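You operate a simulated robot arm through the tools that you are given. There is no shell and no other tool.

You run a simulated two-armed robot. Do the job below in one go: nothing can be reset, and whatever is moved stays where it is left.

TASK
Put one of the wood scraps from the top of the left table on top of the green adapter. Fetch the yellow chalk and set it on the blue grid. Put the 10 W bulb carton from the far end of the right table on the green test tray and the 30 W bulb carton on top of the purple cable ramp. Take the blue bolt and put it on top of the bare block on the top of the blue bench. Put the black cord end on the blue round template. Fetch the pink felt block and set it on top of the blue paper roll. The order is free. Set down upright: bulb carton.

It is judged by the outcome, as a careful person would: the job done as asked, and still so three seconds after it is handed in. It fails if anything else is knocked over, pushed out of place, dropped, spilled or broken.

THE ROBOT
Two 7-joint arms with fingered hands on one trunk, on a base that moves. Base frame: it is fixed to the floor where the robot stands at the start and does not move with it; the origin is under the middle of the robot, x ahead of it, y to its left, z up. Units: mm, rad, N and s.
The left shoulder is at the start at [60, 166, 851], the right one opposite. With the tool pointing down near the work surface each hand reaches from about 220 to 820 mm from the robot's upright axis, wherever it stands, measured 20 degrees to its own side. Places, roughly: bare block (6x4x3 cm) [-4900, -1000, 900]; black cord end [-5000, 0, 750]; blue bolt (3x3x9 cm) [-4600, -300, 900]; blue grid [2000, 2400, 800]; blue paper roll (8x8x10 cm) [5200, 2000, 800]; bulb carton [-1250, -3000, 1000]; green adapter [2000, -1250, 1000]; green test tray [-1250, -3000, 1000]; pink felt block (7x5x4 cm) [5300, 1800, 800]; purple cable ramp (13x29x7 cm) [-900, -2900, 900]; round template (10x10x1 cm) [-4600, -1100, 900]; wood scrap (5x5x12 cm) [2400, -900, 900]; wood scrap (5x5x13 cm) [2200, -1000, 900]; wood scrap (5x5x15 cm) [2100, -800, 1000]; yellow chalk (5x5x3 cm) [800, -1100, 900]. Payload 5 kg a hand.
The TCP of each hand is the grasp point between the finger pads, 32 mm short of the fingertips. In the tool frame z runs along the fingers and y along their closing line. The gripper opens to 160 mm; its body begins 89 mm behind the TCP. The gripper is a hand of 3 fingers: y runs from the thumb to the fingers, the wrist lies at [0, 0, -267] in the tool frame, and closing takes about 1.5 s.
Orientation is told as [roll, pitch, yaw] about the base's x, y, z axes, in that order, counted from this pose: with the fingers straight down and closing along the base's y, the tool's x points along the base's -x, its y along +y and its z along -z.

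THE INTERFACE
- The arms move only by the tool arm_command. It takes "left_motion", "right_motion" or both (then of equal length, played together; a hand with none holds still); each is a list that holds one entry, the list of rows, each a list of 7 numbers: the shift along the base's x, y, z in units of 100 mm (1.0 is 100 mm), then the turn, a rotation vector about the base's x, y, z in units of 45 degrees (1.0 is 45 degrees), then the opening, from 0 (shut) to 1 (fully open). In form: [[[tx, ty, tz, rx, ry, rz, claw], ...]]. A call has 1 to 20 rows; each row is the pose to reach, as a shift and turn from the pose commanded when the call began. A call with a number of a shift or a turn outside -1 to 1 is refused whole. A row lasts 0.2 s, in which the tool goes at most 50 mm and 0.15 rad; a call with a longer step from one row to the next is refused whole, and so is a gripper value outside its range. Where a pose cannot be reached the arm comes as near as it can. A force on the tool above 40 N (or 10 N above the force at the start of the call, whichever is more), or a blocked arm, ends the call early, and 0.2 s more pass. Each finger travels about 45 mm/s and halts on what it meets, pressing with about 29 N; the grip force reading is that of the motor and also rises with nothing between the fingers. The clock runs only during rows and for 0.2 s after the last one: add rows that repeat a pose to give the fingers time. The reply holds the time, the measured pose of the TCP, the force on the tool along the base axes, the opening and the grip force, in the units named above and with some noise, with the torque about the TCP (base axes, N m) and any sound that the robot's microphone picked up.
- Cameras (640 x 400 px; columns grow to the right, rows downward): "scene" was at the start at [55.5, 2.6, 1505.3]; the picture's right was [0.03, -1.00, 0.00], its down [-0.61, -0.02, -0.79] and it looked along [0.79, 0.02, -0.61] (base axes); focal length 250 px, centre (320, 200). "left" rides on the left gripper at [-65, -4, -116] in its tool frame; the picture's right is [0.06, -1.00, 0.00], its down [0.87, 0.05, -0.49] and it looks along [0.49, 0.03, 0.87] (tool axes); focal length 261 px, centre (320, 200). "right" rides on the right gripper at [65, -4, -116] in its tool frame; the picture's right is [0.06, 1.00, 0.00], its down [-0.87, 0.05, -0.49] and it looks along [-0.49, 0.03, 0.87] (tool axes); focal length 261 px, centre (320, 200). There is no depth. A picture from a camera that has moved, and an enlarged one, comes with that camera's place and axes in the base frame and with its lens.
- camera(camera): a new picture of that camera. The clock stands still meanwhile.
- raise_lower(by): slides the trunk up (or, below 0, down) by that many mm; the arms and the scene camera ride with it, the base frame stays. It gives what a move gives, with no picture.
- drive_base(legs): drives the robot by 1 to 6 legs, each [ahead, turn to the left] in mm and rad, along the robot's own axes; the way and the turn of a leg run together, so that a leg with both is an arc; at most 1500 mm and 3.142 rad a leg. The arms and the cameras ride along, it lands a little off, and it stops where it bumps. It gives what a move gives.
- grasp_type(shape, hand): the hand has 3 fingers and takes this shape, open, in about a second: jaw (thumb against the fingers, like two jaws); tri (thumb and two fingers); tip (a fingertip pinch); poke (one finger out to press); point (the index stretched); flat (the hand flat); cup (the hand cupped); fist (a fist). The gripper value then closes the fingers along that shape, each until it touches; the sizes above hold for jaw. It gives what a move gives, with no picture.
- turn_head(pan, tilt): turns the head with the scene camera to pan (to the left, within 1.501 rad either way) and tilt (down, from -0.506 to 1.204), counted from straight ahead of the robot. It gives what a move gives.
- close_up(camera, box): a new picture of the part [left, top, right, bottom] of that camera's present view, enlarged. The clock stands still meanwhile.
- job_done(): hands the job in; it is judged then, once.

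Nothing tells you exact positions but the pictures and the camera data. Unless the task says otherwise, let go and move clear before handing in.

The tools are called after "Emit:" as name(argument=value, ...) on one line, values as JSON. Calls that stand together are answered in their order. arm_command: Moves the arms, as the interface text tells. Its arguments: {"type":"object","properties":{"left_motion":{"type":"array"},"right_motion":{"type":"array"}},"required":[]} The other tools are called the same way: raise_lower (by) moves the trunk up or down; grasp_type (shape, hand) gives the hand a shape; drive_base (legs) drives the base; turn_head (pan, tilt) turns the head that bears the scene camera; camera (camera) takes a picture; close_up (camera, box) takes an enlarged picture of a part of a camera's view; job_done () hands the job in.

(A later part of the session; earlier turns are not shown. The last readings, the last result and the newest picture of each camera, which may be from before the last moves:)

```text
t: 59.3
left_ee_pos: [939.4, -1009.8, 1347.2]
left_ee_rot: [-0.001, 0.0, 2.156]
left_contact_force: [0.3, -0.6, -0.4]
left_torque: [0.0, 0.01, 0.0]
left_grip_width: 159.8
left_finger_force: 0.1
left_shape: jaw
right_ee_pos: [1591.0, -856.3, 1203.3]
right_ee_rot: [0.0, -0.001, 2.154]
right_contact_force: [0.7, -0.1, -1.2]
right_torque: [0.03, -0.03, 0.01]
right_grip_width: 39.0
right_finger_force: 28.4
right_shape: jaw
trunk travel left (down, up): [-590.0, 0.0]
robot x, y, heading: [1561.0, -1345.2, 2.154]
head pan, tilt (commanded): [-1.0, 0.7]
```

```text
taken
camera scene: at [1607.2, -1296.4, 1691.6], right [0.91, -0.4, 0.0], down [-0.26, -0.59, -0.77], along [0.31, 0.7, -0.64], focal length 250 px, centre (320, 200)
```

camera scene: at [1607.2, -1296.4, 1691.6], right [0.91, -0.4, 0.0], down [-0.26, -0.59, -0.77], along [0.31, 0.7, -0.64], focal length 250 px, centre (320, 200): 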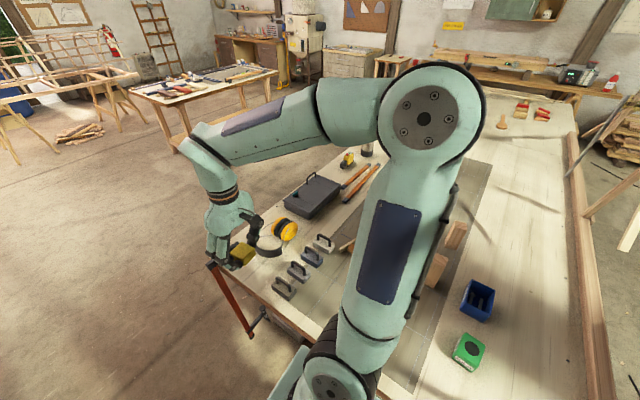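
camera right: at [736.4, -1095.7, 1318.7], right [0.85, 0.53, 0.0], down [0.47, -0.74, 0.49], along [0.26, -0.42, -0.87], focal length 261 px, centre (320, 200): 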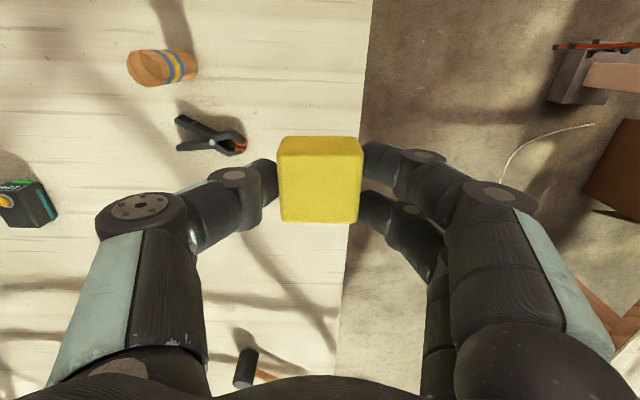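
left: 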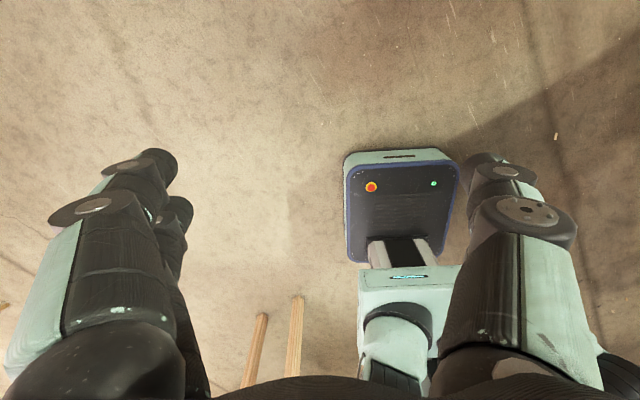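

The right elbow sticks out far enough that facing the table here would risk hitting the hoops while holding the chalk, so I'll deliver the chalk first and come back with the right hand free. Next I drive out of the gap and over to the tool table with the blue grid.

Emit:
drive_base(legs=[[1050, 0], [0, -1.12], [1215, 0], [1215, 0], [0, 1.08]])

Emit:
turn_head(pan=0.0, tilt=0.6)

Emit:
camera(camera="scene")

```text
t: 81.9
left_ee_pos: [1537.1, 2028.4, 1346.0]
left_ee_rot: [0.001, 0.0, 2.123]
left_contact_force: [0.1, -0.3, 0.1]
left_torque: [0.01, 0.01, -0.02]
left_grip_width: 160.0
left_finger_force: 0.0
left_shape: jaw
right_ee_pos: [2194.1, 2158.7, 1203.3]
right_ee_rot: [0.001, 0.001, 2.124]
right_contact_force: [-0.5, -0.6, -1.7]
right_torque: [0.05, 0.0, -0.01]
right_grip_width: 38.5
right_finger_force: 28.6
right_shape: jaw
trunk travel left (down, up): [-590.0, 0.0]
robot x, y, heading: [2146.2, 1667.3, 2.124]
head pan, tilt (commanded): [-1.0, 0.7]
```

```text
t: 83.2
left_ee_pos: [1538.2, 2027.8, 1346.4]
left_ee_rot: [0.001, -0.001, 2.122]
left_contact_force: [1.2, 0.4, -0.4]
left_torque: [0.03, 0.02, 0.01]
left_grip_width: 160.0
left_finger_force: 0.1
left_shape: jaw
right_ee_pos: [2195.6, 2159.2, 1203.4]
right_ee_rot: [0.0, 0.0, 2.122]
right_contact_force: [0.3, -0.4, -1.2]
right_torque: [-0.01, 0.01, 0.02]
right_grip_width: 38.6
right_finger_force: 29.2
right_shape: jaw
trunk travel left (down, up): [-590.0, 0.0]
robot x, y, heading: [2143.5, 1666.3, 2.118]
head pan, tilt (commanded): [0.0, 0.6]
```

```text
taken
camera scene: at [2113.4, 1718.0, 1700.2], right [0.85, 0.52, 0.0], down [0.3, -0.48, -0.82], along [-0.43, 0.7, -0.57], focal length 250 px, centre (320, 200)
```

scene: 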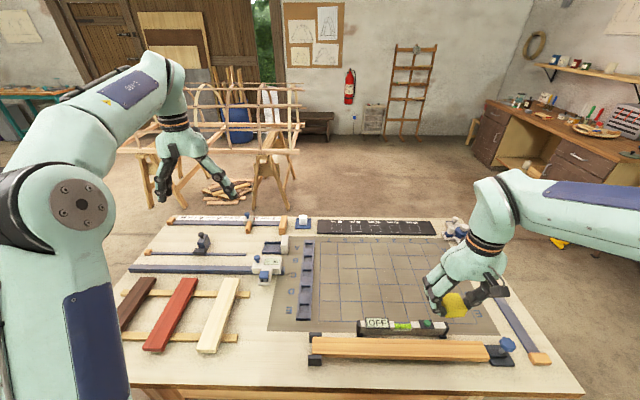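

I'm at the tool table; a blue-lined grid is printed on the grey mat, around pixel (380,285), which fits the given place. I'll enlarge it.

Emit:
close_up(camera="scene", box=[250, 210, 490, 360])

Emit:
close_up(camera="scene", box=[120, 200, 320, 325])

```text
2.67 times, centred on (370, 285) of scene
camera zoom: at [2113.4, 1718.0, 1700.2], right [0.85, 0.52, 0.0], down [0.3, -0.48, -0.82], along [-0.43, 0.7, -0.57], focal length 667 px, centre (187, -27)
```

zoom: 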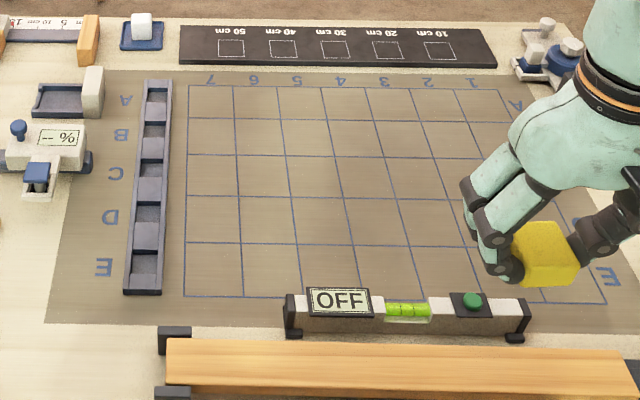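

```text
3.20 times, centred on (220, 262) of scene
camera zoom: at [2113.4, 1718.0, 1700.2], right [0.85, 0.52, 0.0], down [0.3, -0.48, -0.82], along [-0.43, 0.7, -0.57], focal length 801 px, centre (640, 0)
```

zoom: 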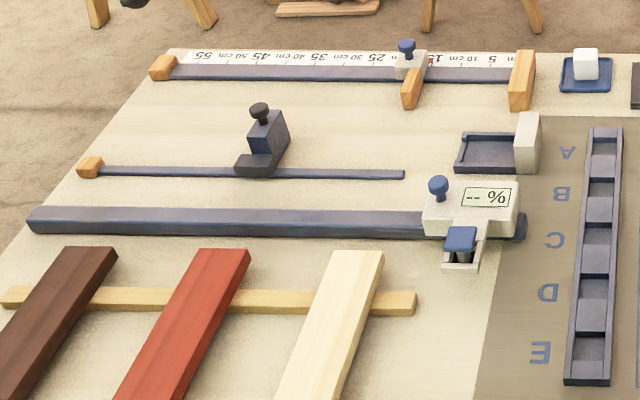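

The grid is a 7x5 field of blue lines; I'll set the chalk in its middle-right part at about [2096, 2433], clear of the level. I'll move the right hand over that spot and lower the trunk.

Emit:
arm_command(right_motion=[[[-0.15, 0.4, 0, 0, 0, 0, 0.1], [-0.3, 0.8, 0, 0, 0, 0, 0.1], [-0.37, 1.0, 0, 0, 0, 0, 0.1]]])

Emit:
arm_command(right_motion=[[[-0.15, 0.4, 0, 0, 0, 0, 0.1], [-0.3, 0.8, 0, 0, 0, 0, 0.1], [-0.37, 1.0, 0, 0, 0, 0, 0.1]]])

Emit:
arm_command(right_motion=[[[-0.15, 0.4, 0, 0, 0, 0, 0.1], [-0.25, 0.74, 0, 0, 0, 0, 0.1]]])

Emit:
raise_lower(by=-250)

Emit:
camera(camera="right")

Emit:
camera(camera="scene")

```text
t: 84.0
left_ee_pos: [1537.6, 2029.3, 1347.0]
left_ee_rot: [0.0, 0.0, 2.122]
left_contact_force: [0.2, -1.0, -0.3]
left_torque: [0.02, -0.04, -0.01]
left_grip_width: 160.1
left_finger_force: 0.1
left_shape: jaw
right_ee_pos: [2156.6, 2261.5, 1203.2]
right_ee_rot: [0.0, -0.001, 2.122]
right_contact_force: [-0.5, 0.3, -0.9]
right_torque: [0.0, -0.04, -0.01]
right_grip_width: 38.5
right_finger_force: 29.2
right_shape: jaw
trunk travel left (down, up): [-590.0, 0.0]
robot x, y, heading: [2145.6, 1668.3, 2.122]
head pan, tilt (commanded): [0.0, 0.6]
```

```text
t: 84.8
left_ee_pos: [1537.1, 2029.9, 1346.5]
left_ee_rot: [0.0, -0.001, 2.123]
left_contact_force: [-0.5, -0.7, -0.5]
left_torque: [0.0, -0.02, -0.01]
left_grip_width: 160.0
left_finger_force: 0.0
left_shape: jaw
right_ee_pos: [2119.8, 2358.0, 1202.2]
right_ee_rot: [0.0, 0.002, 2.122]
right_contact_force: [1.1, 0.1, -0.2]
right_torque: [0.0, 0.0, 0.01]
right_grip_width: 38.6
right_finger_force: 28.9
right_shape: jaw
trunk travel left (down, up): [-590.0, 0.0]
robot x, y, heading: [2145.2, 1668.6, 2.118]
head pan, tilt (commanded): [0.0, 0.6]
```

```text
t: 85.4
left_ee_pos: [1537.2, 2027.7, 1347.7]
left_ee_rot: [0.001, -0.001, 2.123]
left_contact_force: [0.0, 0.4, 0.1]
left_torque: [-0.02, -0.02, 0.02]
left_grip_width: 160.2
left_finger_force: 0.1
left_shape: jaw
right_ee_pos: [2094.3, 2434.5, 1204.0]
right_ee_rot: [0.0, 0.001, 2.123]
right_contact_force: [0.1, -0.8, -0.7]
right_torque: [-0.05, -0.01, 0.01]
right_grip_width: 38.4
right_finger_force: 29.4
right_shape: jaw
trunk travel left (down, up): [-590.0, 0.0]
robot x, y, heading: [2146.1, 1668.6, 2.121]
head pan, tilt (commanded): [0.0, 0.6]
```

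```text
t: 88.0
left_ee_pos: [1538.3, 2029.2, 1097.2]
left_ee_rot: [0.0, 0.001, 2.121]
left_contact_force: [-1.4, -0.5, 0.7]
left_torque: [0.01, -0.01, -0.03]
left_grip_width: 160.0
left_finger_force: 0.0
left_shape: jaw
right_ee_pos: [2094.9, 2434.1, 955.8]
right_ee_rot: [-0.001, 0.0, 2.121]
right_contact_force: [-0.8, 0.1, -1.6]
right_torque: [0.02, 0.04, -0.01]
right_grip_width: 38.6
right_finger_force: 29.3
right_shape: jaw
trunk travel left (down, up): [-340.0, 250.0]
robot x, y, heading: [2146.7, 1668.4, 2.122]
head pan, tilt (commanded): [0.0, 0.6]
```

```text
taken
camera right: at [2132.2, 2380.2, 1069.8], right [-0.82, -0.58, 0.0], down [-0.5, 0.71, 0.49], along [-0.28, 0.4, -0.87], focal length 261 px, centre (320, 200)
```

right: 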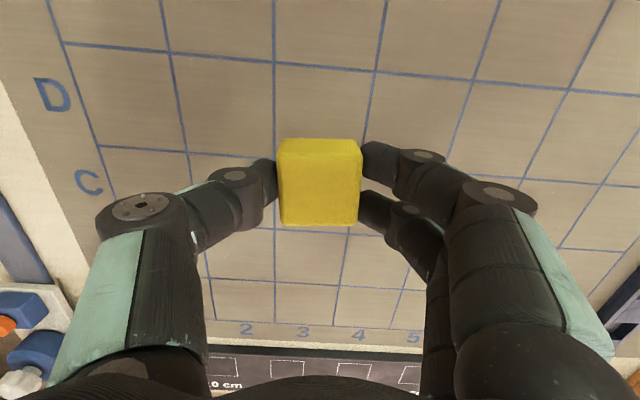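

```text
taken
camera scene: at [2113.4, 1718.0, 1450.2], right [0.85, 0.52, 0.0], down [0.3, -0.48, -0.83], along [-0.43, 0.7, -0.56], focal length 250 px, centre (320, 200)
```

scene: 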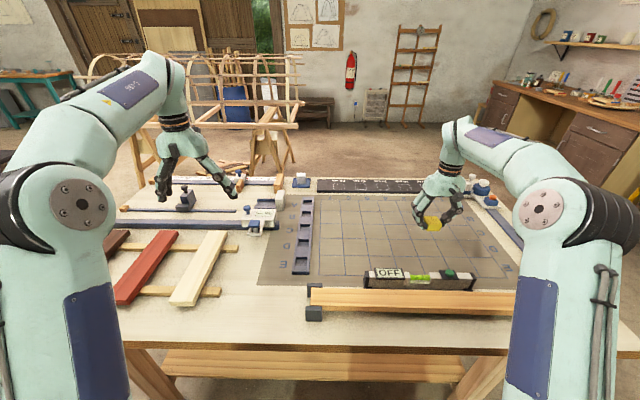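

The hand is over the grid. To find the exact surface height I'll compare grid corners between the two trunk heights.

Emit:
close_up(camera="scene", box=[250, 170, 490, 320])

```text
2.67 times, centred on (370, 245) of scene
camera zoom: at [2113.4, 1718.0, 1450.2], right [0.85, 0.52, 0.0], down [0.3, -0.48, -0.83], along [-0.43, 0.7, -0.56], focal length 667 px, centre (187, 80)
```

zoom: 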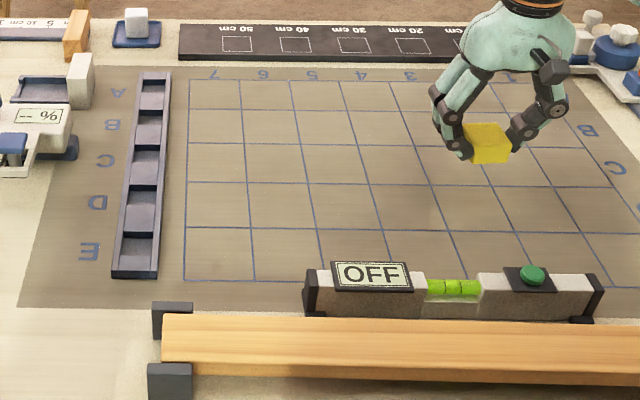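

The mat lies at about z 840, so contact should come with the TCP near 878. I'll descend quickly to 906 and then in small steps until I feel contact.

Emit:
arm_command(right_motion=[[[0, 0, -0.25, 0, 0, 0, 0.1], [0, 0, -0.5, 0, 0, 0, 0.1], [0, 0, -0.5, 0, 0, 0, 0.1]]])

Emit:
arm_command(right_motion=[[[0, 0, -0.05, 0, 0, 0, 0.1], [0, 0, -0.1, 0, 0, 0, 0.1], [0, 0, -0.14, 0, 0, 0, 0.1], [0, 0, -0.17, 0, 0, 0, 0.1], [0, 0, -0.2, 0, 0, 0, 0.1]]])

Emit:
camera(camera="right")

```text
t: 88.8
left_ee_pos: [1537.3, 2027.1, 1096.1]
left_ee_rot: [-0.001, -0.001, 2.123]
left_contact_force: [0.2, 0.4, -1.0]
left_torque: [0.01, -0.01, 0.01]
left_grip_width: 159.8
left_finger_force: 0.0
left_shape: jaw
right_ee_pos: [2094.3, 2434.0, 904.1]
right_ee_rot: [0.001, 0.0, 2.123]
right_contact_force: [-0.6, 0.8, -0.7]
right_torque: [-0.02, 0.01, 0.01]
right_grip_width: 38.3
right_finger_force: 29.2
right_shape: jaw
trunk travel left (down, up): [-340.0, 250.0]
robot x, y, heading: [2149.4, 1663.0, 2.122]
head pan, tilt (commanded): [0.0, 0.6]
```

```text
t: 90.0
left_ee_pos: [1537.7, 2028.3, 1095.6]
left_ee_rot: [0.0, 0.0, 2.121]
left_contact_force: [0.0, 0.3, -0.5]
left_torque: [0.02, 0.0, -0.02]
left_grip_width: 159.6
left_finger_force: 0.1
left_shape: jaw
right_ee_pos: [2095.2, 2433.7, 884.5]
right_ee_rot: [-0.001, 0.0, 2.122]
right_contact_force: [0.5, 1.3, -0.8]
right_torque: [-0.01, 0.0, -0.01]
right_grip_width: 38.6
right_finger_force: 29.2
right_shape: jaw
trunk travel left (down, up): [-340.0, 250.0]
robot x, y, heading: [2143.7, 1670.6, 2.124]
head pan, tilt (commanded): [0.0, 0.6]
```

```text
taken
camera right: at [2131.8, 2380.7, 999.9], right [-0.82, -0.58, 0.0], down [-0.5, 0.71, 0.49], along [-0.28, 0.4, -0.87], focal length 261 px, centre (320, 200)
```

right: 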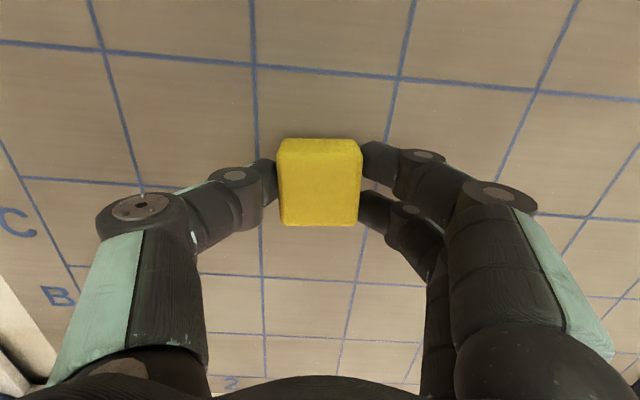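

No contact yet; I'll continue in small steps watching the vertical force.

Emit:
arm_command(right_motion=[[[0, 0, -0.03, 0, 0, 0, 0.1], [0, 0, -0.06, 0, 0, 0, 0.1], [0, 0, -0.08, 0, 0, 0, 0.1]]])

Emit:
arm_command(right_motion=[[[0, 0, -0.02, 0, 0, 0, 0.1], [0, 0, -0.04, 0, 0, 0, 0.1], [0, 0, -0.06, 0, 0, 0, 0.1]]])

```text
t: 90.8
left_ee_pos: [1538.0, 2028.1, 1097.5]
left_ee_rot: [0.0, -0.001, 2.123]
left_contact_force: [-0.5, -1.5, 0.0]
left_torque: [0.01, 0.01, 0.01]
left_grip_width: 160.0
left_finger_force: 0.0
left_shape: jaw
right_ee_pos: [2093.7, 2433.4, 878.8]
right_ee_rot: [0.002, -0.001, 2.122]
right_contact_force: [-0.2, -0.1, -0.5]
right_torque: [-0.01, -0.02, -0.02]
right_grip_width: 38.8
right_finger_force: 28.6
right_shape: jaw
trunk travel left (down, up): [-340.0, 250.0]
robot x, y, heading: [2147.3, 1666.6, 2.122]
head pan, tilt (commanded): [0.0, 0.6]
```

```text
t: 91.6
left_ee_pos: [1538.0, 2026.1, 1097.7]
left_ee_rot: [0.0, -0.001, 2.123]
left_contact_force: [0.4, -0.3, -0.1]
left_torque: [0.0, 0.0, 0.01]
left_grip_width: 159.8
left_finger_force: 0.0
left_shape: jaw
right_ee_pos: [2092.5, 2434.1, 875.3]
right_ee_rot: [-0.003, -0.008, 2.121]
right_contact_force: [0.6, 1.9, 34.2]
right_torque: [0.04, -0.05, 0.04]
right_grip_width: 40.6
right_finger_force: 29.2
right_shape: jaw
trunk travel left (down, up): [-340.0, 250.0]
robot x, y, heading: [2149.9, 1668.0, 2.126]
head pan, tilt (commanded): [0.0, 0.6]
```

Contact with about 34 N: the chalk stands on the grid. I'll relieve the pressure, open and rise.

Emit:
arm_command(right_motion=[[[0, 0, 0.03, 0, 0, 0, 0.1], [0, 0, 0.03, 0, 0, 0, 0.3], [0, 0, 0.03, 0, 0, 0, 0.4], [0, 0, 0.03, 0, 0, 0, 0.5], [0, 0, 0.03, 0, 0, 0, 0.55], [0, 0, 0.03, 0, 0, 0, 0.55], [0, 0, 0.3, 0, 0, 0, 0.55], [0, 0, 0.7, 0, 0, 0, 0.55], [0, 0, 1.0, 0, 0, 0, 0.55]]])

Emit:
raise_lower(by=250)

Emit:
camera(camera="right")

Emit:
camera(camera="scene")

```text
t: 93.6
left_ee_pos: [1537.7, 2027.3, 1096.8]
left_ee_rot: [0.0, 0.002, 2.123]
left_contact_force: [0.8, -0.4, -0.4]
left_torque: [0.0, -0.02, -0.02]
left_grip_width: 160.0
left_finger_force: 0.0
left_shape: jaw
right_ee_pos: [2096.0, 2432.9, 971.0]
right_ee_rot: [0.0, 0.0, 2.122]
right_contact_force: [0.7, -0.2, 0.8]
right_torque: [0.02, 0.0, -0.04]
right_grip_width: 87.2
right_finger_force: 0.0
right_shape: jaw
trunk travel left (down, up): [-340.0, 250.0]
robot x, y, heading: [2144.7, 1668.5, 2.118]
head pan, tilt (commanded): [0.0, 0.6]
```

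```text
t: 96.2
left_ee_pos: [1537.9, 2028.7, 1346.2]
left_ee_rot: [-0.001, 0.0, 2.122]
left_contact_force: [-0.3, 0.1, 0.8]
left_torque: [-0.02, 0.0, 0.0]
left_grip_width: 159.8
left_finger_force: 0.1
left_shape: jaw
right_ee_pos: [2096.3, 2433.2, 1219.7]
right_ee_rot: [0.0, -0.002, 2.123]
right_contact_force: [0.3, 0.0, -0.4]
right_torque: [0.0, -0.03, 0.02]
right_grip_width: 87.3
right_finger_force: 0.1
right_shape: jaw
trunk travel left (down, up): [-590.0, 0.0]
robot x, y, heading: [2144.1, 1665.8, 2.124]
head pan, tilt (commanded): [0.0, 0.6]
```

```text
taken
camera right: at [2133.7, 2379.6, 1335.5], right [-0.82, -0.58, 0.0], down [-0.5, 0.71, 0.49], along [-0.28, 0.4, -0.87], focal length 261 px, centre (320, 200)
```

right: 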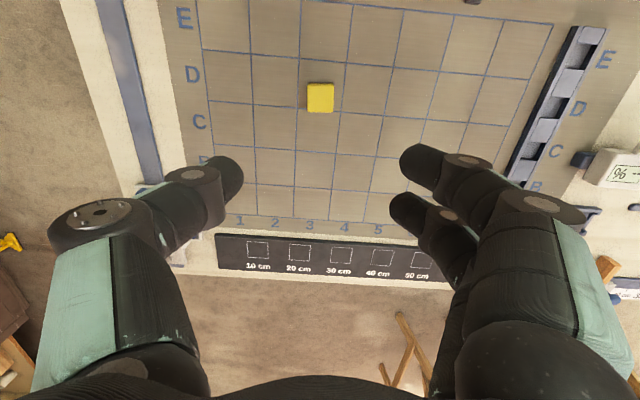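

```text
taken
camera scene: at [2113.3, 1718.2, 1700.1], right [0.85, 0.52, 0.0], down [0.3, -0.48, -0.82], along [-0.43, 0.7, -0.57], focal length 250 px, centre (320, 200)
```

scene: 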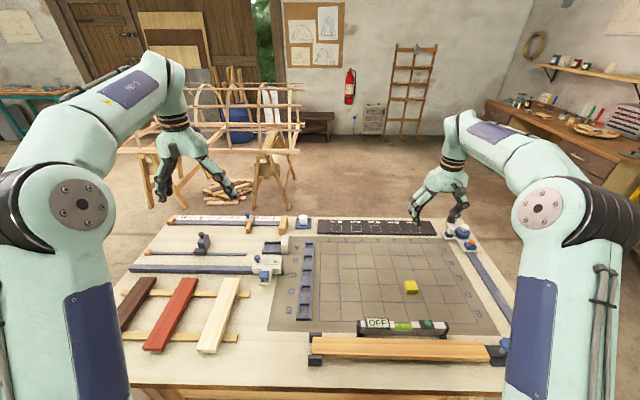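

The chalk now rests on the grid in field D3. Next I'll back off, turn toward the +x wall and look for the pink felt block and blue paper roll.

Emit:
drive_base(legs=[[-200, 0], [0, -2.05]])

Emit:
turn_head(pan=0.0, tilt=0.25)

Emit:
camera(camera="scene")

```text
t: 102.9
left_ee_pos: [2862.3, 1850.1, 1346.7]
left_ee_rot: [0.0, 0.0, 0.036]
left_contact_force: [0.1, -0.1, 0.1]
left_torque: [0.04, 0.01, 0.03]
left_grip_width: 159.8
left_finger_force: 0.0
left_shape: jaw
right_ee_pos: [2940.1, 1164.3, 1221.4]
right_ee_rot: [-0.001, -0.001, 0.037]
right_contact_force: [-0.4, 0.0, 0.8]
right_torque: [-0.01, -0.01, 0.0]
right_grip_width: 87.1
right_finger_force: 0.0
right_shape: jaw
trunk travel left (down, up): [-590.0, 0.0]
robot x, y, heading: [2252.2, 1498.5, 0.036]
head pan, tilt (commanded): [0.0, 0.6]
```

```text
t: 103.7
left_ee_pos: [2863.1, 1850.1, 1346.6]
left_ee_rot: [0.0, 0.0, 0.036]
left_contact_force: [0.1, 0.7, 0.4]
left_torque: [0.03, -0.01, 0.03]
left_grip_width: 159.8
left_finger_force: 0.1
left_shape: jaw
right_ee_pos: [2940.0, 1164.0, 1220.6]
right_ee_rot: [0.0, 0.0, 0.036]
right_contact_force: [0.4, 0.9, 0.6]
right_torque: [-0.01, -0.03, 0.0]
right_grip_width: 87.4
right_finger_force: 0.2
right_shape: jaw
trunk travel left (down, up): [-590.0, 0.0]
robot x, y, heading: [2249.8, 1500.5, 0.037]
head pan, tilt (commanded): [0.0, 0.25]
```

```text
taken
camera scene: at [2312.3, 1500.6, 1732.3], right [0.04, -1.0, 0.0], down [-0.25, -0.01, -0.97], along [0.97, 0.04, -0.25], focal length 250 px, centre (320, 200)
```

scene: 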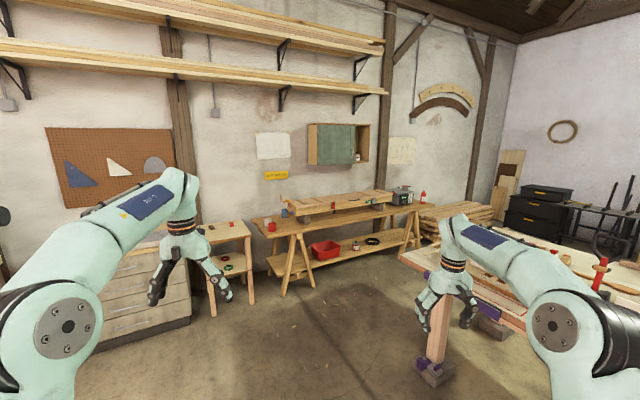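

The workbench at the wall is ahead; small items stand on its left end. I'll enlarge that part.

Emit:
close_up(camera="scene", box=[200, 180, 440, 330])

Emit:
close_up(camera="scene", box=[230, 190, 330, 252])

```text
2.67 times, centred on (320, 255) of scene
camera zoom: at [2312.3, 1500.6, 1732.3], right [0.04, -1.0, 0.0], down [-0.25, -0.01, -0.97], along [0.97, 0.04, -0.25], focal length 667 px, centre (320, 53)
```

zoom: 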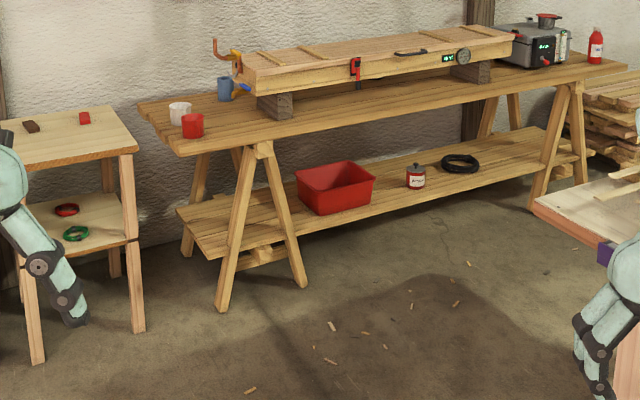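

```text
6.40 times, centred on (280, 221) of scene
camera zoom: at [2312.3, 1500.6, 1732.3], right [0.04, -1.0, 0.0], down [-0.25, -0.01, -0.97], along [0.97, 0.04, -0.25], focal length 1602 px, centre (576, 66)
```

zoom: 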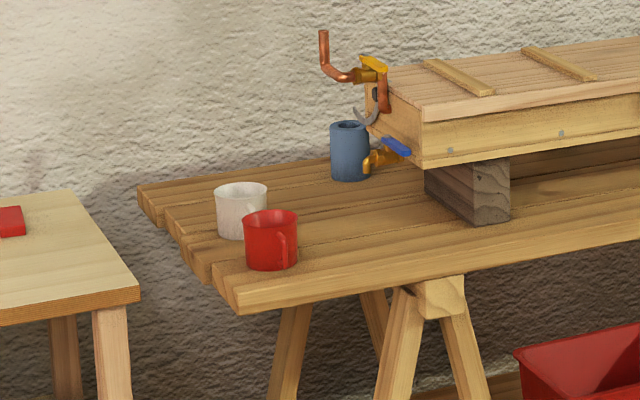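

The blue cylinder at about [5196,2052] is the paper roll; the felt block must lie behind the long wooden box on the bench. I'll drive closer to the bench for a better view.

Emit:
drive_base(legs=[[0, -0.083], [954, 0], [950, 0], [0, 0.567]])

Emit:
turn_head(pan=0.0, tilt=0.55)

Emit:
camera(camera="scene")

```text
t: 115.1
left_ee_pos: [4471.6, 2006.5, 1346.1]
left_ee_rot: [-0.001, 0.0, 0.52]
left_contact_force: [-0.4, 0.8, -0.3]
left_torque: [0.01, -0.03, 0.0]
left_grip_width: 159.9
left_finger_force: 0.1
left_shape: jaw
right_ee_pos: [4859.3, 1434.9, 1220.9]
right_ee_rot: [-0.001, -0.001, 0.52]
right_contact_force: [-0.7, 0.6, -0.6]
right_torque: [-0.04, -0.01, 0.01]
right_grip_width: 87.6
right_finger_force: 0.0
right_shape: jaw
trunk travel left (down, up): [-590.0, 0.0]
robot x, y, heading: [4091.8, 1409.9, 0.525]
head pan, tilt (commanded): [0.0, 0.25]
```

```text
t: 115.9
left_ee_pos: [4471.0, 2006.2, 1347.6]
left_ee_rot: [0.002, 0.0, 0.519]
left_contact_force: [0.1, 0.0, 0.2]
left_torque: [-0.03, 0.02, 0.0]
left_grip_width: 159.8
left_finger_force: 0.0
left_shape: jaw
right_ee_pos: [4860.5, 1434.9, 1220.9]
right_ee_rot: [0.0, -0.001, 0.52]
right_contact_force: [1.1, 0.0, -0.8]
right_torque: [0.01, 0.01, -0.02]
right_grip_width: 87.4
right_finger_force: 0.1
right_shape: jaw
trunk travel left (down, up): [-590.0, 0.0]
robot x, y, heading: [4097.0, 1409.5, 0.522]
head pan, tilt (commanded): [0.0, 0.55]
```

```text
taken
camera scene: at [4143.8, 1439.8, 1704.7], right [0.5, -0.87, 0.0], down [-0.45, -0.26, -0.85], along [0.74, 0.42, -0.52], focal length 250 px, centre (320, 200)
```

scene: 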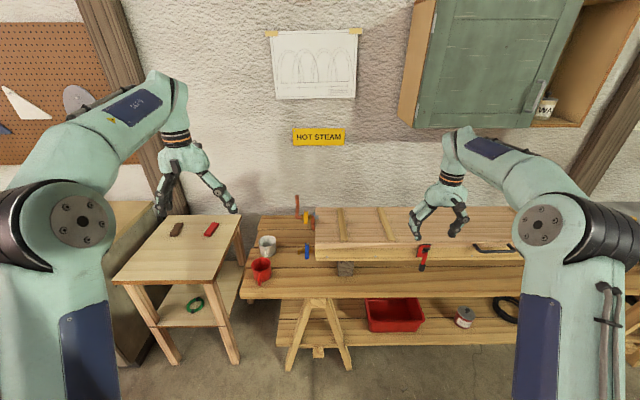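

The steam box hides what's behind it from here. I'll zoom on the area around its left end.

Emit:
close_up(camera="scene", box=[230, 180, 390, 280])

Emit:
close_up(camera="scene", box=[380, 180, 540, 280])

```text
4.00 times, centred on (310, 230) of scene
camera zoom: at [4143.8, 1439.8, 1704.7], right [0.5, -0.87, 0.0], down [-0.45, -0.26, -0.85], along [0.74, 0.42, -0.52], focal length 1001 px, centre (360, 80)
```

zoom: 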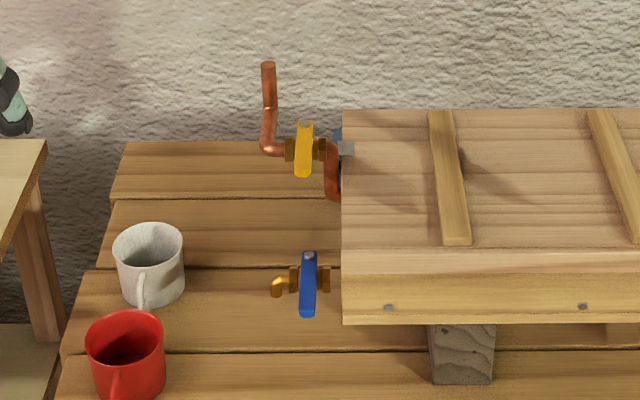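

```text
4.00 times, centred on (460, 230) of scene
camera zoom: at [4143.8, 1439.8, 1704.7], right [0.5, -0.87, 0.0], down [-0.45, -0.26, -0.85], along [0.74, 0.42, -0.52], focal length 1001 px, centre (-240, 80)
```

zoom: 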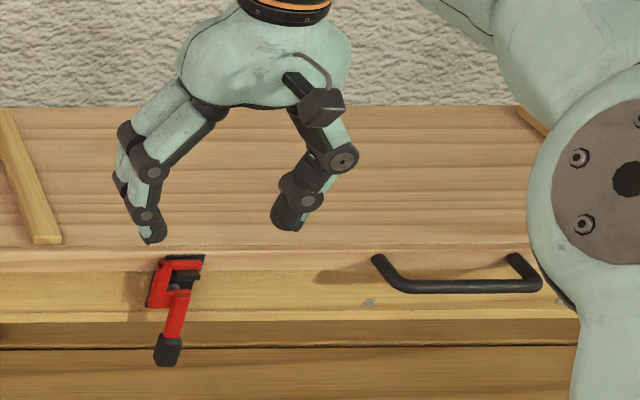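

The roll and felt sit in the narrow strip behind the steam box, against the wall. I'll shift the right hand left, away from the wall cabinet, drive up to the bench, and look down behind the box with the wrist camera.

Emit:
arm_command(right_motion=[[[-0.2, 0.35, 0, 0, 0, 0, 0.55], [-0.4, 0.7, 0, 0, 0, 0, 0.55], [-0.57, 1.0, 0, 0, 0, 0, 0.55]]])

Emit:
arm_command(right_motion=[[[-0.2, 0.35, 0, 0, 0, 0, 0.55], [-0.3, 0.5, 0, 0, 0, 0, 0.55]]])

Emit:
drive_base(legs=[[420, 0]])

Emit:
camera(camera="right")

Emit:
turn_head(pan=0.0, tilt=0.8)

Emit:
camera(camera="scene")

```text
t: 116.7
left_ee_pos: [4469.3, 2007.3, 1346.4]
left_ee_rot: [-0.001, 0.0, 0.52]
left_contact_force: [0.5, -0.1, -0.9]
left_torque: [-0.04, -0.05, -0.03]
left_grip_width: 160.0
left_finger_force: 0.0
left_shape: jaw
right_ee_pos: [4801.3, 1536.5, 1222.4]
right_ee_rot: [-0.003, 0.0, 0.519]
right_contact_force: [0.5, -0.6, -0.8]
right_torque: [-0.03, -0.04, 0.0]
right_grip_width: 87.6
right_finger_force: 0.1
right_shape: jaw
trunk travel left (down, up): [-590.0, 0.0]
robot x, y, heading: [4091.7, 1408.2, 0.52]
head pan, tilt (commanded): [0.0, 0.55]
```

```text
t: 117.3
left_ee_pos: [4473.6, 2004.9, 1348.1]
left_ee_rot: [0.0, 0.0, 0.522]
left_contact_force: [-0.5, -0.6, -0.1]
left_torque: [0.03, 0.01, 0.03]
left_grip_width: 160.0
left_finger_force: 0.0
left_shape: jaw
right_ee_pos: [4771.7, 1583.7, 1220.9]
right_ee_rot: [0.0, 0.001, 0.521]
right_contact_force: [0.0, -0.1, -1.4]
right_torque: [0.03, 0.03, 0.02]
right_grip_width: 87.5
right_finger_force: 0.0
right_shape: jaw
trunk travel left (down, up): [-590.0, 0.0]
robot x, y, heading: [4094.5, 1408.6, 0.519]
head pan, tilt (commanded): [0.0, 0.55]
```

```text
t: 119.9
left_ee_pos: [4830.5, 2207.7, 1346.1]
left_ee_rot: [0.0, 0.0, 0.518]
left_contact_force: [-0.1, 0.2, 0.6]
left_torque: [-0.02, 0.05, 0.0]
left_grip_width: 160.1
left_finger_force: 0.0
left_shape: jaw
right_ee_pos: [5128.1, 1786.7, 1219.7]
right_ee_rot: [0.0, 0.002, 0.518]
right_contact_force: [0.0, 0.0, -0.6]
right_torque: [0.0, 0.01, 0.01]
right_grip_width: 87.5
right_finger_force: 0.0
right_shape: jaw
trunk travel left (down, up): [-590.0, 0.0]
robot x, y, heading: [4449.5, 1614.3, 0.517]
head pan, tilt (commanded): [0.0, 0.55]
```

```text
taken
camera right: at [5073.2, 1749.7, 1335.5], right [-0.55, 0.84, 0.0], down [0.73, 0.48, 0.49], along [0.41, 0.27, -0.87], focal length 261 px, centre (320, 200)
```

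right: 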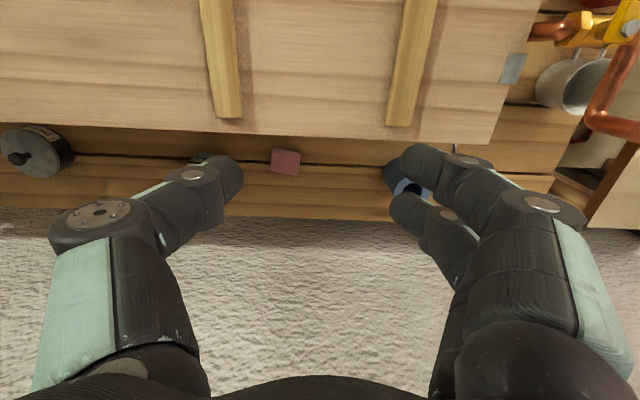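

```text
t: 120.6
left_ee_pos: [4828.8, 2209.0, 1347.6]
left_ee_rot: [0.0, -0.001, 0.519]
left_contact_force: [-0.9, 0.0, -0.4]
left_torque: [0.03, 0.01, -0.03]
left_grip_width: 160.0
left_finger_force: 0.1
left_shape: jaw
right_ee_pos: [5126.2, 1785.3, 1221.8]
right_ee_rot: [0.001, -0.001, 0.518]
right_contact_force: [0.7, 0.3, 0.0]
right_torque: [0.0, -0.04, 0.0]
right_grip_width: 87.5
right_finger_force: 0.0
right_shape: jaw
trunk travel left (down, up): [-590.0, 0.0]
robot x, y, heading: [4449.6, 1614.0, 0.52]
head pan, tilt (commanded): [0.0, 0.799]
```

```text
taken
camera scene: at [4491.5, 1638.4, 1683.4], right [0.49, -0.87, 0.0], down [-0.62, -0.35, -0.7], along [0.61, 0.35, -0.72], focal length 250 px, centre (320, 200)
```

scene: 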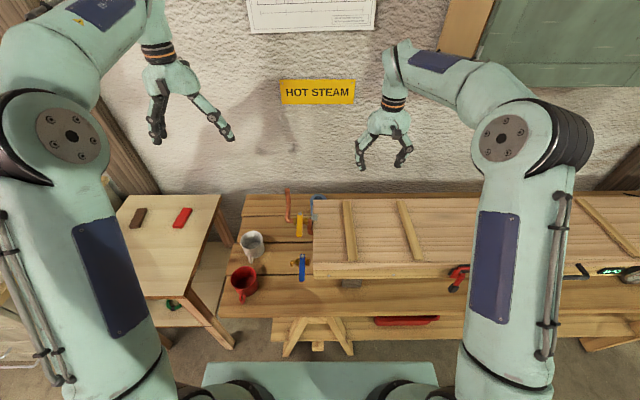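

I can see the pink felt block at about [5298,1801] and the blue roll at about [5173,2042], in a strip behind the box; bench top is near z 730. The left hand suits this best (its camera sits on the wall side), so I'll draw in the right hand and shift the robot about 0.3 m to the right along the bench.

Emit:
close_up(camera="right", box=[180, 110, 460, 285])

Emit:
arm_command(right_motion=[[[-0.2, -0.3, 0, 0, 0, 0, 0.55], [-0.4, -0.55, 0, 0, 0, 0, 0.55], [-0.6, -0.8, 0, 0, 0, 0, 0.55]]])

Emit:
arm_command(right_motion=[[[-0.2, -0.3, 0, 0, 0, 0, 0.55], [-0.4, -0.55, 0, 0, 0, 0, 0.55], [-0.6, -0.8, 0, 0, 0, 0, 0.55]]])

Emit:
arm_command(right_motion=[[[-0.2, -0.3, 0, 0, 0, 0, 0.55], [-0.43, -0.63, 0, 0, 0, 0, 0.55]]])

Emit:
drive_base(legs=[[-150, 0], [0, -1.571], [285, 0], [0, 1.571]])

Emit:
camera(camera="scene")

```text
2.29 times, centred on (320, 198) of right
camera zoom: at [5072.4, 1749.2, 1336.0], right [-0.55, 0.84, 0.0], down [0.73, 0.48, 0.49], along [0.41, 0.27, -0.87], focal length 596 px, centre (320, 206)
```

zoom: 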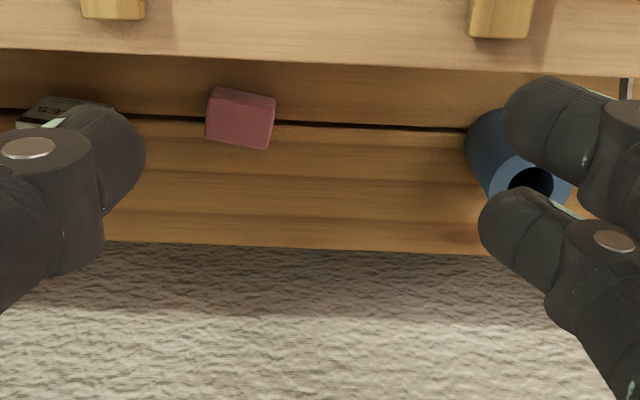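

```text
t: 121.4
left_ee_pos: [4828.0, 2207.2, 1347.3]
left_ee_rot: [-0.001, -0.002, 0.518]
left_contact_force: [0.1, 0.1, 0.0]
left_torque: [0.1, -0.03, 0.02]
left_grip_width: 160.0
left_finger_force: 0.1
left_shape: jaw
right_ee_pos: [5066.8, 1704.1, 1223.8]
right_ee_rot: [0.0, -0.002, 0.515]
right_contact_force: [-0.4, -0.2, 0.3]
right_torque: [0.01, 0.0, -0.01]
right_grip_width: 87.4
right_finger_force: 0.1
right_shape: jaw
trunk travel left (down, up): [-590.0, 0.0]
robot x, y, heading: [4450.7, 1613.1, 0.513]
head pan, tilt (commanded): [0.0, 0.799]
```

```text
t: 122.2
left_ee_pos: [4827.4, 2205.2, 1348.1]
left_ee_rot: [-0.001, 0.0, 0.518]
left_contact_force: [-0.6, -0.8, 0.0]
left_torque: [0.05, -0.04, 0.01]
left_grip_width: 160.0
left_finger_force: 0.1
left_shape: jaw
right_ee_pos: [5005.0, 1624.8, 1223.2]
right_ee_rot: [0.001, -0.002, 0.517]
right_contact_force: [-0.5, -1.0, -0.2]
right_torque: [0.02, -0.05, -0.03]
right_grip_width: 87.5
right_finger_force: 0.1
right_shape: jaw
trunk travel left (down, up): [-590.0, 0.0]
robot x, y, heading: [4448.4, 1614.8, 0.519]
head pan, tilt (commanded): [0.0, 0.799]
```

```text
t: 122.8
left_ee_pos: [4829.1, 2208.0, 1347.3]
left_ee_rot: [0.0, -0.002, 0.517]
left_contact_force: [-0.1, 0.0, -0.8]
left_torque: [0.01, 0.01, 0.0]
left_grip_width: 159.9
left_finger_force: 0.1
left_shape: jaw
right_ee_pos: [4963.0, 1561.4, 1219.5]
right_ee_rot: [0.001, -0.001, 0.517]
right_contact_force: [-0.4, -0.1, -1.2]
right_torque: [-0.02, 0.0, 0.02]
right_grip_width: 87.4
right_finger_force: 0.0
right_shape: jaw
trunk travel left (down, up): [-590.0, 0.0]
robot x, y, heading: [4449.8, 1612.9, 0.516]
head pan, tilt (commanded): [0.0, 0.799]
```

```text
t: 133.7
left_ee_pos: [4844.9, 1876.4, 1347.1]
left_ee_rot: [0.002, 0.002, 0.508]
left_contact_force: [0.3, -0.4, 0.3]
left_torque: [0.0, 0.01, -0.01]
left_grip_width: 159.9
left_finger_force: 0.1
left_shape: jaw
right_ee_pos: [4974.1, 1229.2, 1219.8]
right_ee_rot: [0.001, 0.001, 0.507]
right_contact_force: [0.3, -1.0, 0.2]
right_torque: [0.01, -0.01, 0.01]
right_grip_width: 87.6
right_finger_force: 0.1
right_shape: jaw
trunk travel left (down, up): [-590.0, 0.0]
robot x, y, heading: [4460.9, 1289.4, 0.509]
head pan, tilt (commanded): [0.0, 0.799]
```

```text
taken
camera scene: at [4502.5, 1310.0, 1683.3], right [0.49, -0.87, 0.0], down [-0.63, -0.35, -0.7], along [0.61, 0.34, -0.72], focal length 250 px, centre (320, 200)
```

scene: 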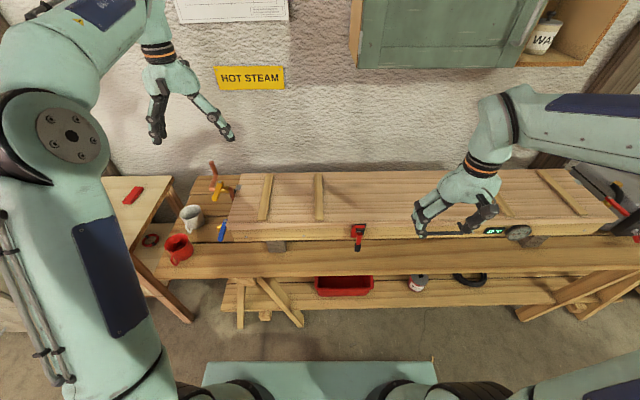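

I'm 0.3 m further along. Before moving in I want to know how far the base sticks out in front, so I'll look with the left wrist camera.

Emit:
camera(camera="left")

```text
taken
camera left: at [4903.7, 1905.5, 1461.5], right [0.43, -0.9, 0.0], down [-0.79, -0.38, 0.49], along [-0.44, -0.21, -0.87], focal length 261 px, centre (320, 200)
```

left: 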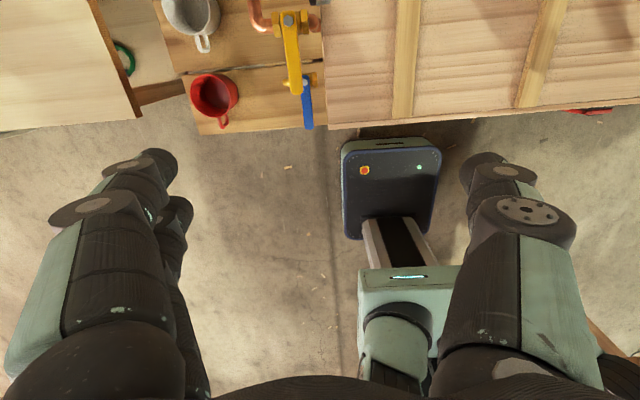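

The base front reaches roughly 320 mm ahead of the axis, so I can go about 185 mm further before the trestle feet. I'll do that and then bring the left hand toward the strip behind the box.

Emit:
drive_base(legs=[[180, 0]])

Emit:
camera(camera="left")

Emit:
camera(camera="scene")

```text
t: 135.2
left_ee_pos: [4999.9, 1963.8, 1345.7]
left_ee_rot: [0.001, 0.001, 0.511]
left_contact_force: [0.0, 0.3, -0.3]
left_torque: [-0.03, 0.07, -0.03]
left_grip_width: 160.1
left_finger_force: 0.1
left_shape: jaw
right_ee_pos: [5127.7, 1317.5, 1220.0]
right_ee_rot: [0.001, 0.003, 0.51]
right_contact_force: [0.0, 0.2, -0.8]
right_torque: [0.0, 0.04, 0.01]
right_grip_width: 87.5
right_finger_force: 0.1
right_shape: jaw
trunk travel left (down, up): [-590.0, 0.0]
robot x, y, heading: [4612.3, 1370.5, 0.51]
head pan, tilt (commanded): [0.0, 0.799]
```

```text
taken
camera left: at [5057.7, 1993.0, 1460.5], right [0.43, -0.9, 0.0], down [-0.78, -0.38, 0.49], along [-0.44, -0.21, -0.87], focal length 261 px, centre (320, 200)
```

left: 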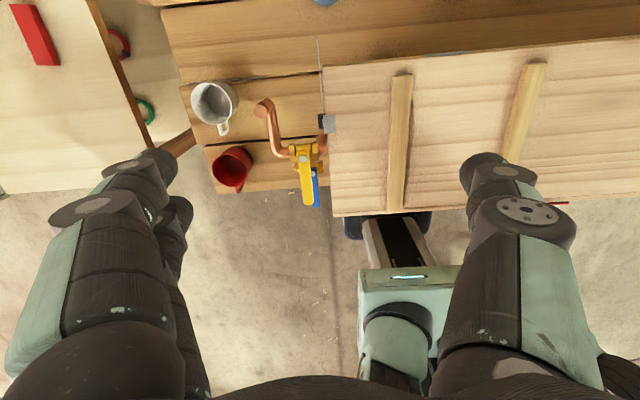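

```text
taken
camera scene: at [4658.0, 1396.7, 1683.2], right [0.49, -0.87, 0.0], down [-0.63, -0.35, -0.7], along [0.61, 0.34, -0.72], focal length 250 px, centre (320, 200)
```

scene: 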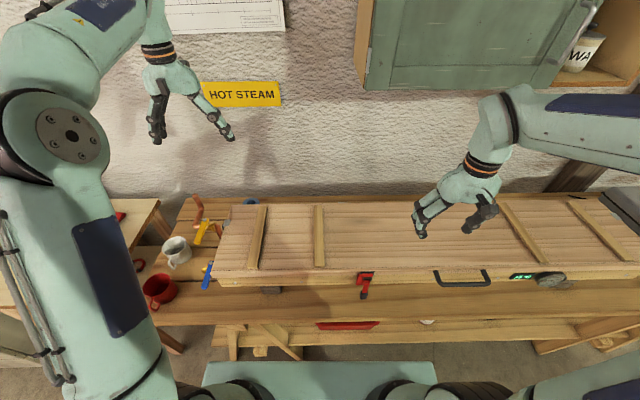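

The felt is now about 810 mm ahead and 40 mm left of my axis, the roll at about (817, 312). I'll shift the left hand right, away from the copper pipe, lower it over the box, and then look.

Emit:
arm_command(left_motion=[[[0.2, -0.36, 0, 0, 0, 0, 0.8], [0.4, -0.72, 0, 0, 0, 0, 0.6], [0.5, -0.9, 0, 0, 0, 0, 0.6]]])

Emit:
arm_command(left_motion=[[[0.2, -0.36, 0, 0, 0, 0, 0.6], [0.23, -0.4, -0.4, 0, 0, 0, 0.6], [0.23, -0.4, -0.8, 0, 0, 0, 0.6], [0.23, -0.4, -1.0, 0, 0, 0, 0.6]]])

Emit:
arm_command(left_motion=[[[0, 0, -0.4, 0, 0, 0, 0.6], [0, 0, -0.8, 0, 0, 0, 0.6], [0.2, 0.11, -1.0, 0, 0, 0, 0.6], [0.6, 0.34, -1.0, 0, 0, 0, 0.6], [0.9, 0.5, -1.0, 0, 0, 0, 0.6]]])

Emit:
camera(camera="left")

Emit:
camera(camera="scene")

```text
t: 136.0
left_ee_pos: [5050.0, 1873.6, 1343.4]
left_ee_rot: [0.001, 0.001, 0.512]
left_contact_force: [0.5, 0.9, 0.8]
left_torque: [0.04, 0.04, -0.02]
left_grip_width: 96.5
left_finger_force: 0.1
left_shape: jaw
right_ee_pos: [5127.9, 1315.8, 1219.5]
right_ee_rot: [-0.001, 0.0, 0.51]
right_contact_force: [-0.6, -0.5, 0.2]
right_torque: [0.01, 0.0, 0.0]
right_grip_width: 87.4
right_finger_force: 0.1
right_shape: jaw
trunk travel left (down, up): [-590.0, 0.0]
robot x, y, heading: [4612.8, 1371.8, 0.511]
head pan, tilt (commanded): [0.0, 0.799]
```

```text
t: 137.0
left_ee_pos: [5071.5, 1835.6, 1243.2]
left_ee_rot: [0.0, -0.001, 0.511]
left_contact_force: [-0.6, -0.1, 0.1]
left_torque: [0.0, -0.01, 0.01]
left_grip_width: 96.4
left_finger_force: 0.0
left_shape: jaw
right_ee_pos: [5127.8, 1316.9, 1219.4]
right_ee_rot: [-0.001, 0.0, 0.508]
right_contact_force: [0.4, -0.4, -0.2]
right_torque: [-0.01, -0.03, -0.01]
right_grip_width: 87.3
right_finger_force: 0.0
right_shape: jaw
trunk travel left (down, up): [-590.0, 0.0]
robot x, y, heading: [4612.5, 1373.1, 0.512]
head pan, tilt (commanded): [0.0, 0.799]
```

```text
t: 138.2
left_ee_pos: [5163.2, 1883.1, 1143.9]
left_ee_rot: [0.001, 0.001, 0.51]
left_contact_force: [-0.4, 0.1, 0.2]
left_torque: [0.0, 0.0, -0.02]
left_grip_width: 96.4
left_finger_force: 0.0
left_shape: jaw
right_ee_pos: [5127.1, 1316.9, 1219.7]
right_ee_rot: [0.0, 0.003, 0.511]
right_contact_force: [0.6, 0.1, -0.5]
right_torque: [-0.01, 0.0, -0.01]
right_grip_width: 87.5
right_finger_force: 0.0
right_shape: jaw
trunk travel left (down, up): [-590.0, 0.0]
robot x, y, heading: [4615.1, 1369.8, 0.513]
head pan, tilt (commanded): [0.0, 0.799]
```

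```text
taken
camera left: at [5222.2, 1911.6, 1258.3], right [0.43, -0.9, 0.0], down [-0.78, -0.38, 0.49], along [-0.44, -0.21, -0.87], focal length 261 px, centre (320, 200)
```

left: 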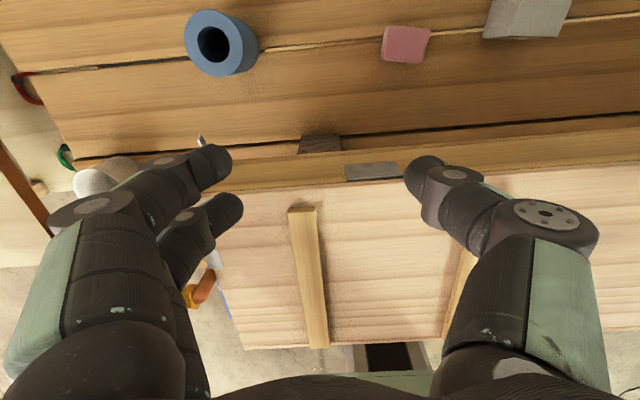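

```text
taken
camera scene: at [4657.3, 1396.0, 1683.3], right [0.49, -0.87, 0.0], down [-0.63, -0.35, -0.7], along [0.61, 0.34, -0.72], focal length 250 px, centre (320, 200)
```

scene: 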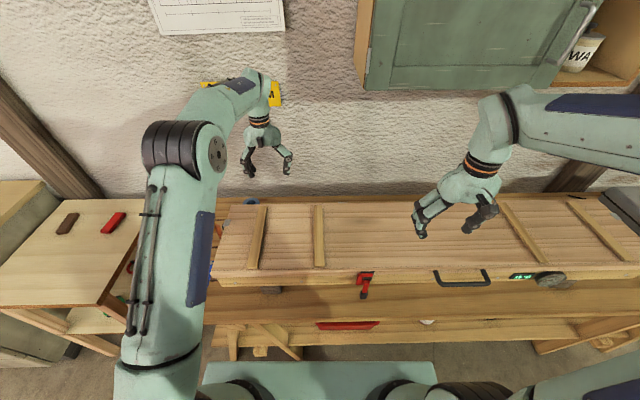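

The left wrist camera sees both the roll and the felt. I'll zoom in for precise positions.

Emit:
close_up(camera="left", box=[340, 0, 500, 100])

Emit:
close_up(camera="left", box=[140, 0, 300, 100])

```text
4.00 times, centred on (420, 50) of left
camera zoom: at [5222.2, 1911.6, 1258.3], right [0.43, -0.9, 0.0], down [-0.78, -0.38, 0.49], along [-0.44, -0.21, -0.87], focal length 1043 px, centre (-80, 800)
```

zoom: 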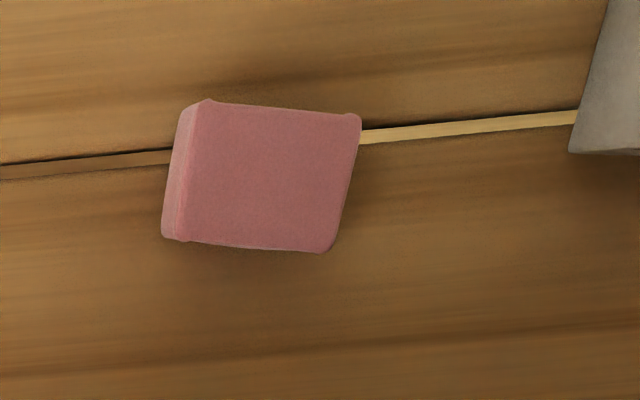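

```text
4.00 times, centred on (220, 50) of left
camera zoom: at [5222.2, 1911.6, 1258.3], right [0.43, -0.9, 0.0], down [-0.78, -0.38, 0.49], along [-0.44, -0.21, -0.87], focal length 1043 px, centre (720, 800)
```

zoom: 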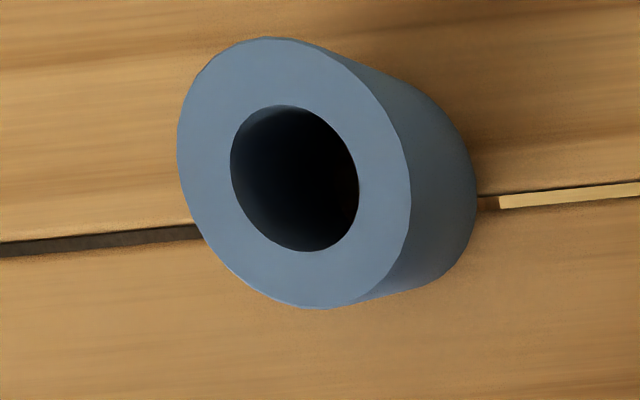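

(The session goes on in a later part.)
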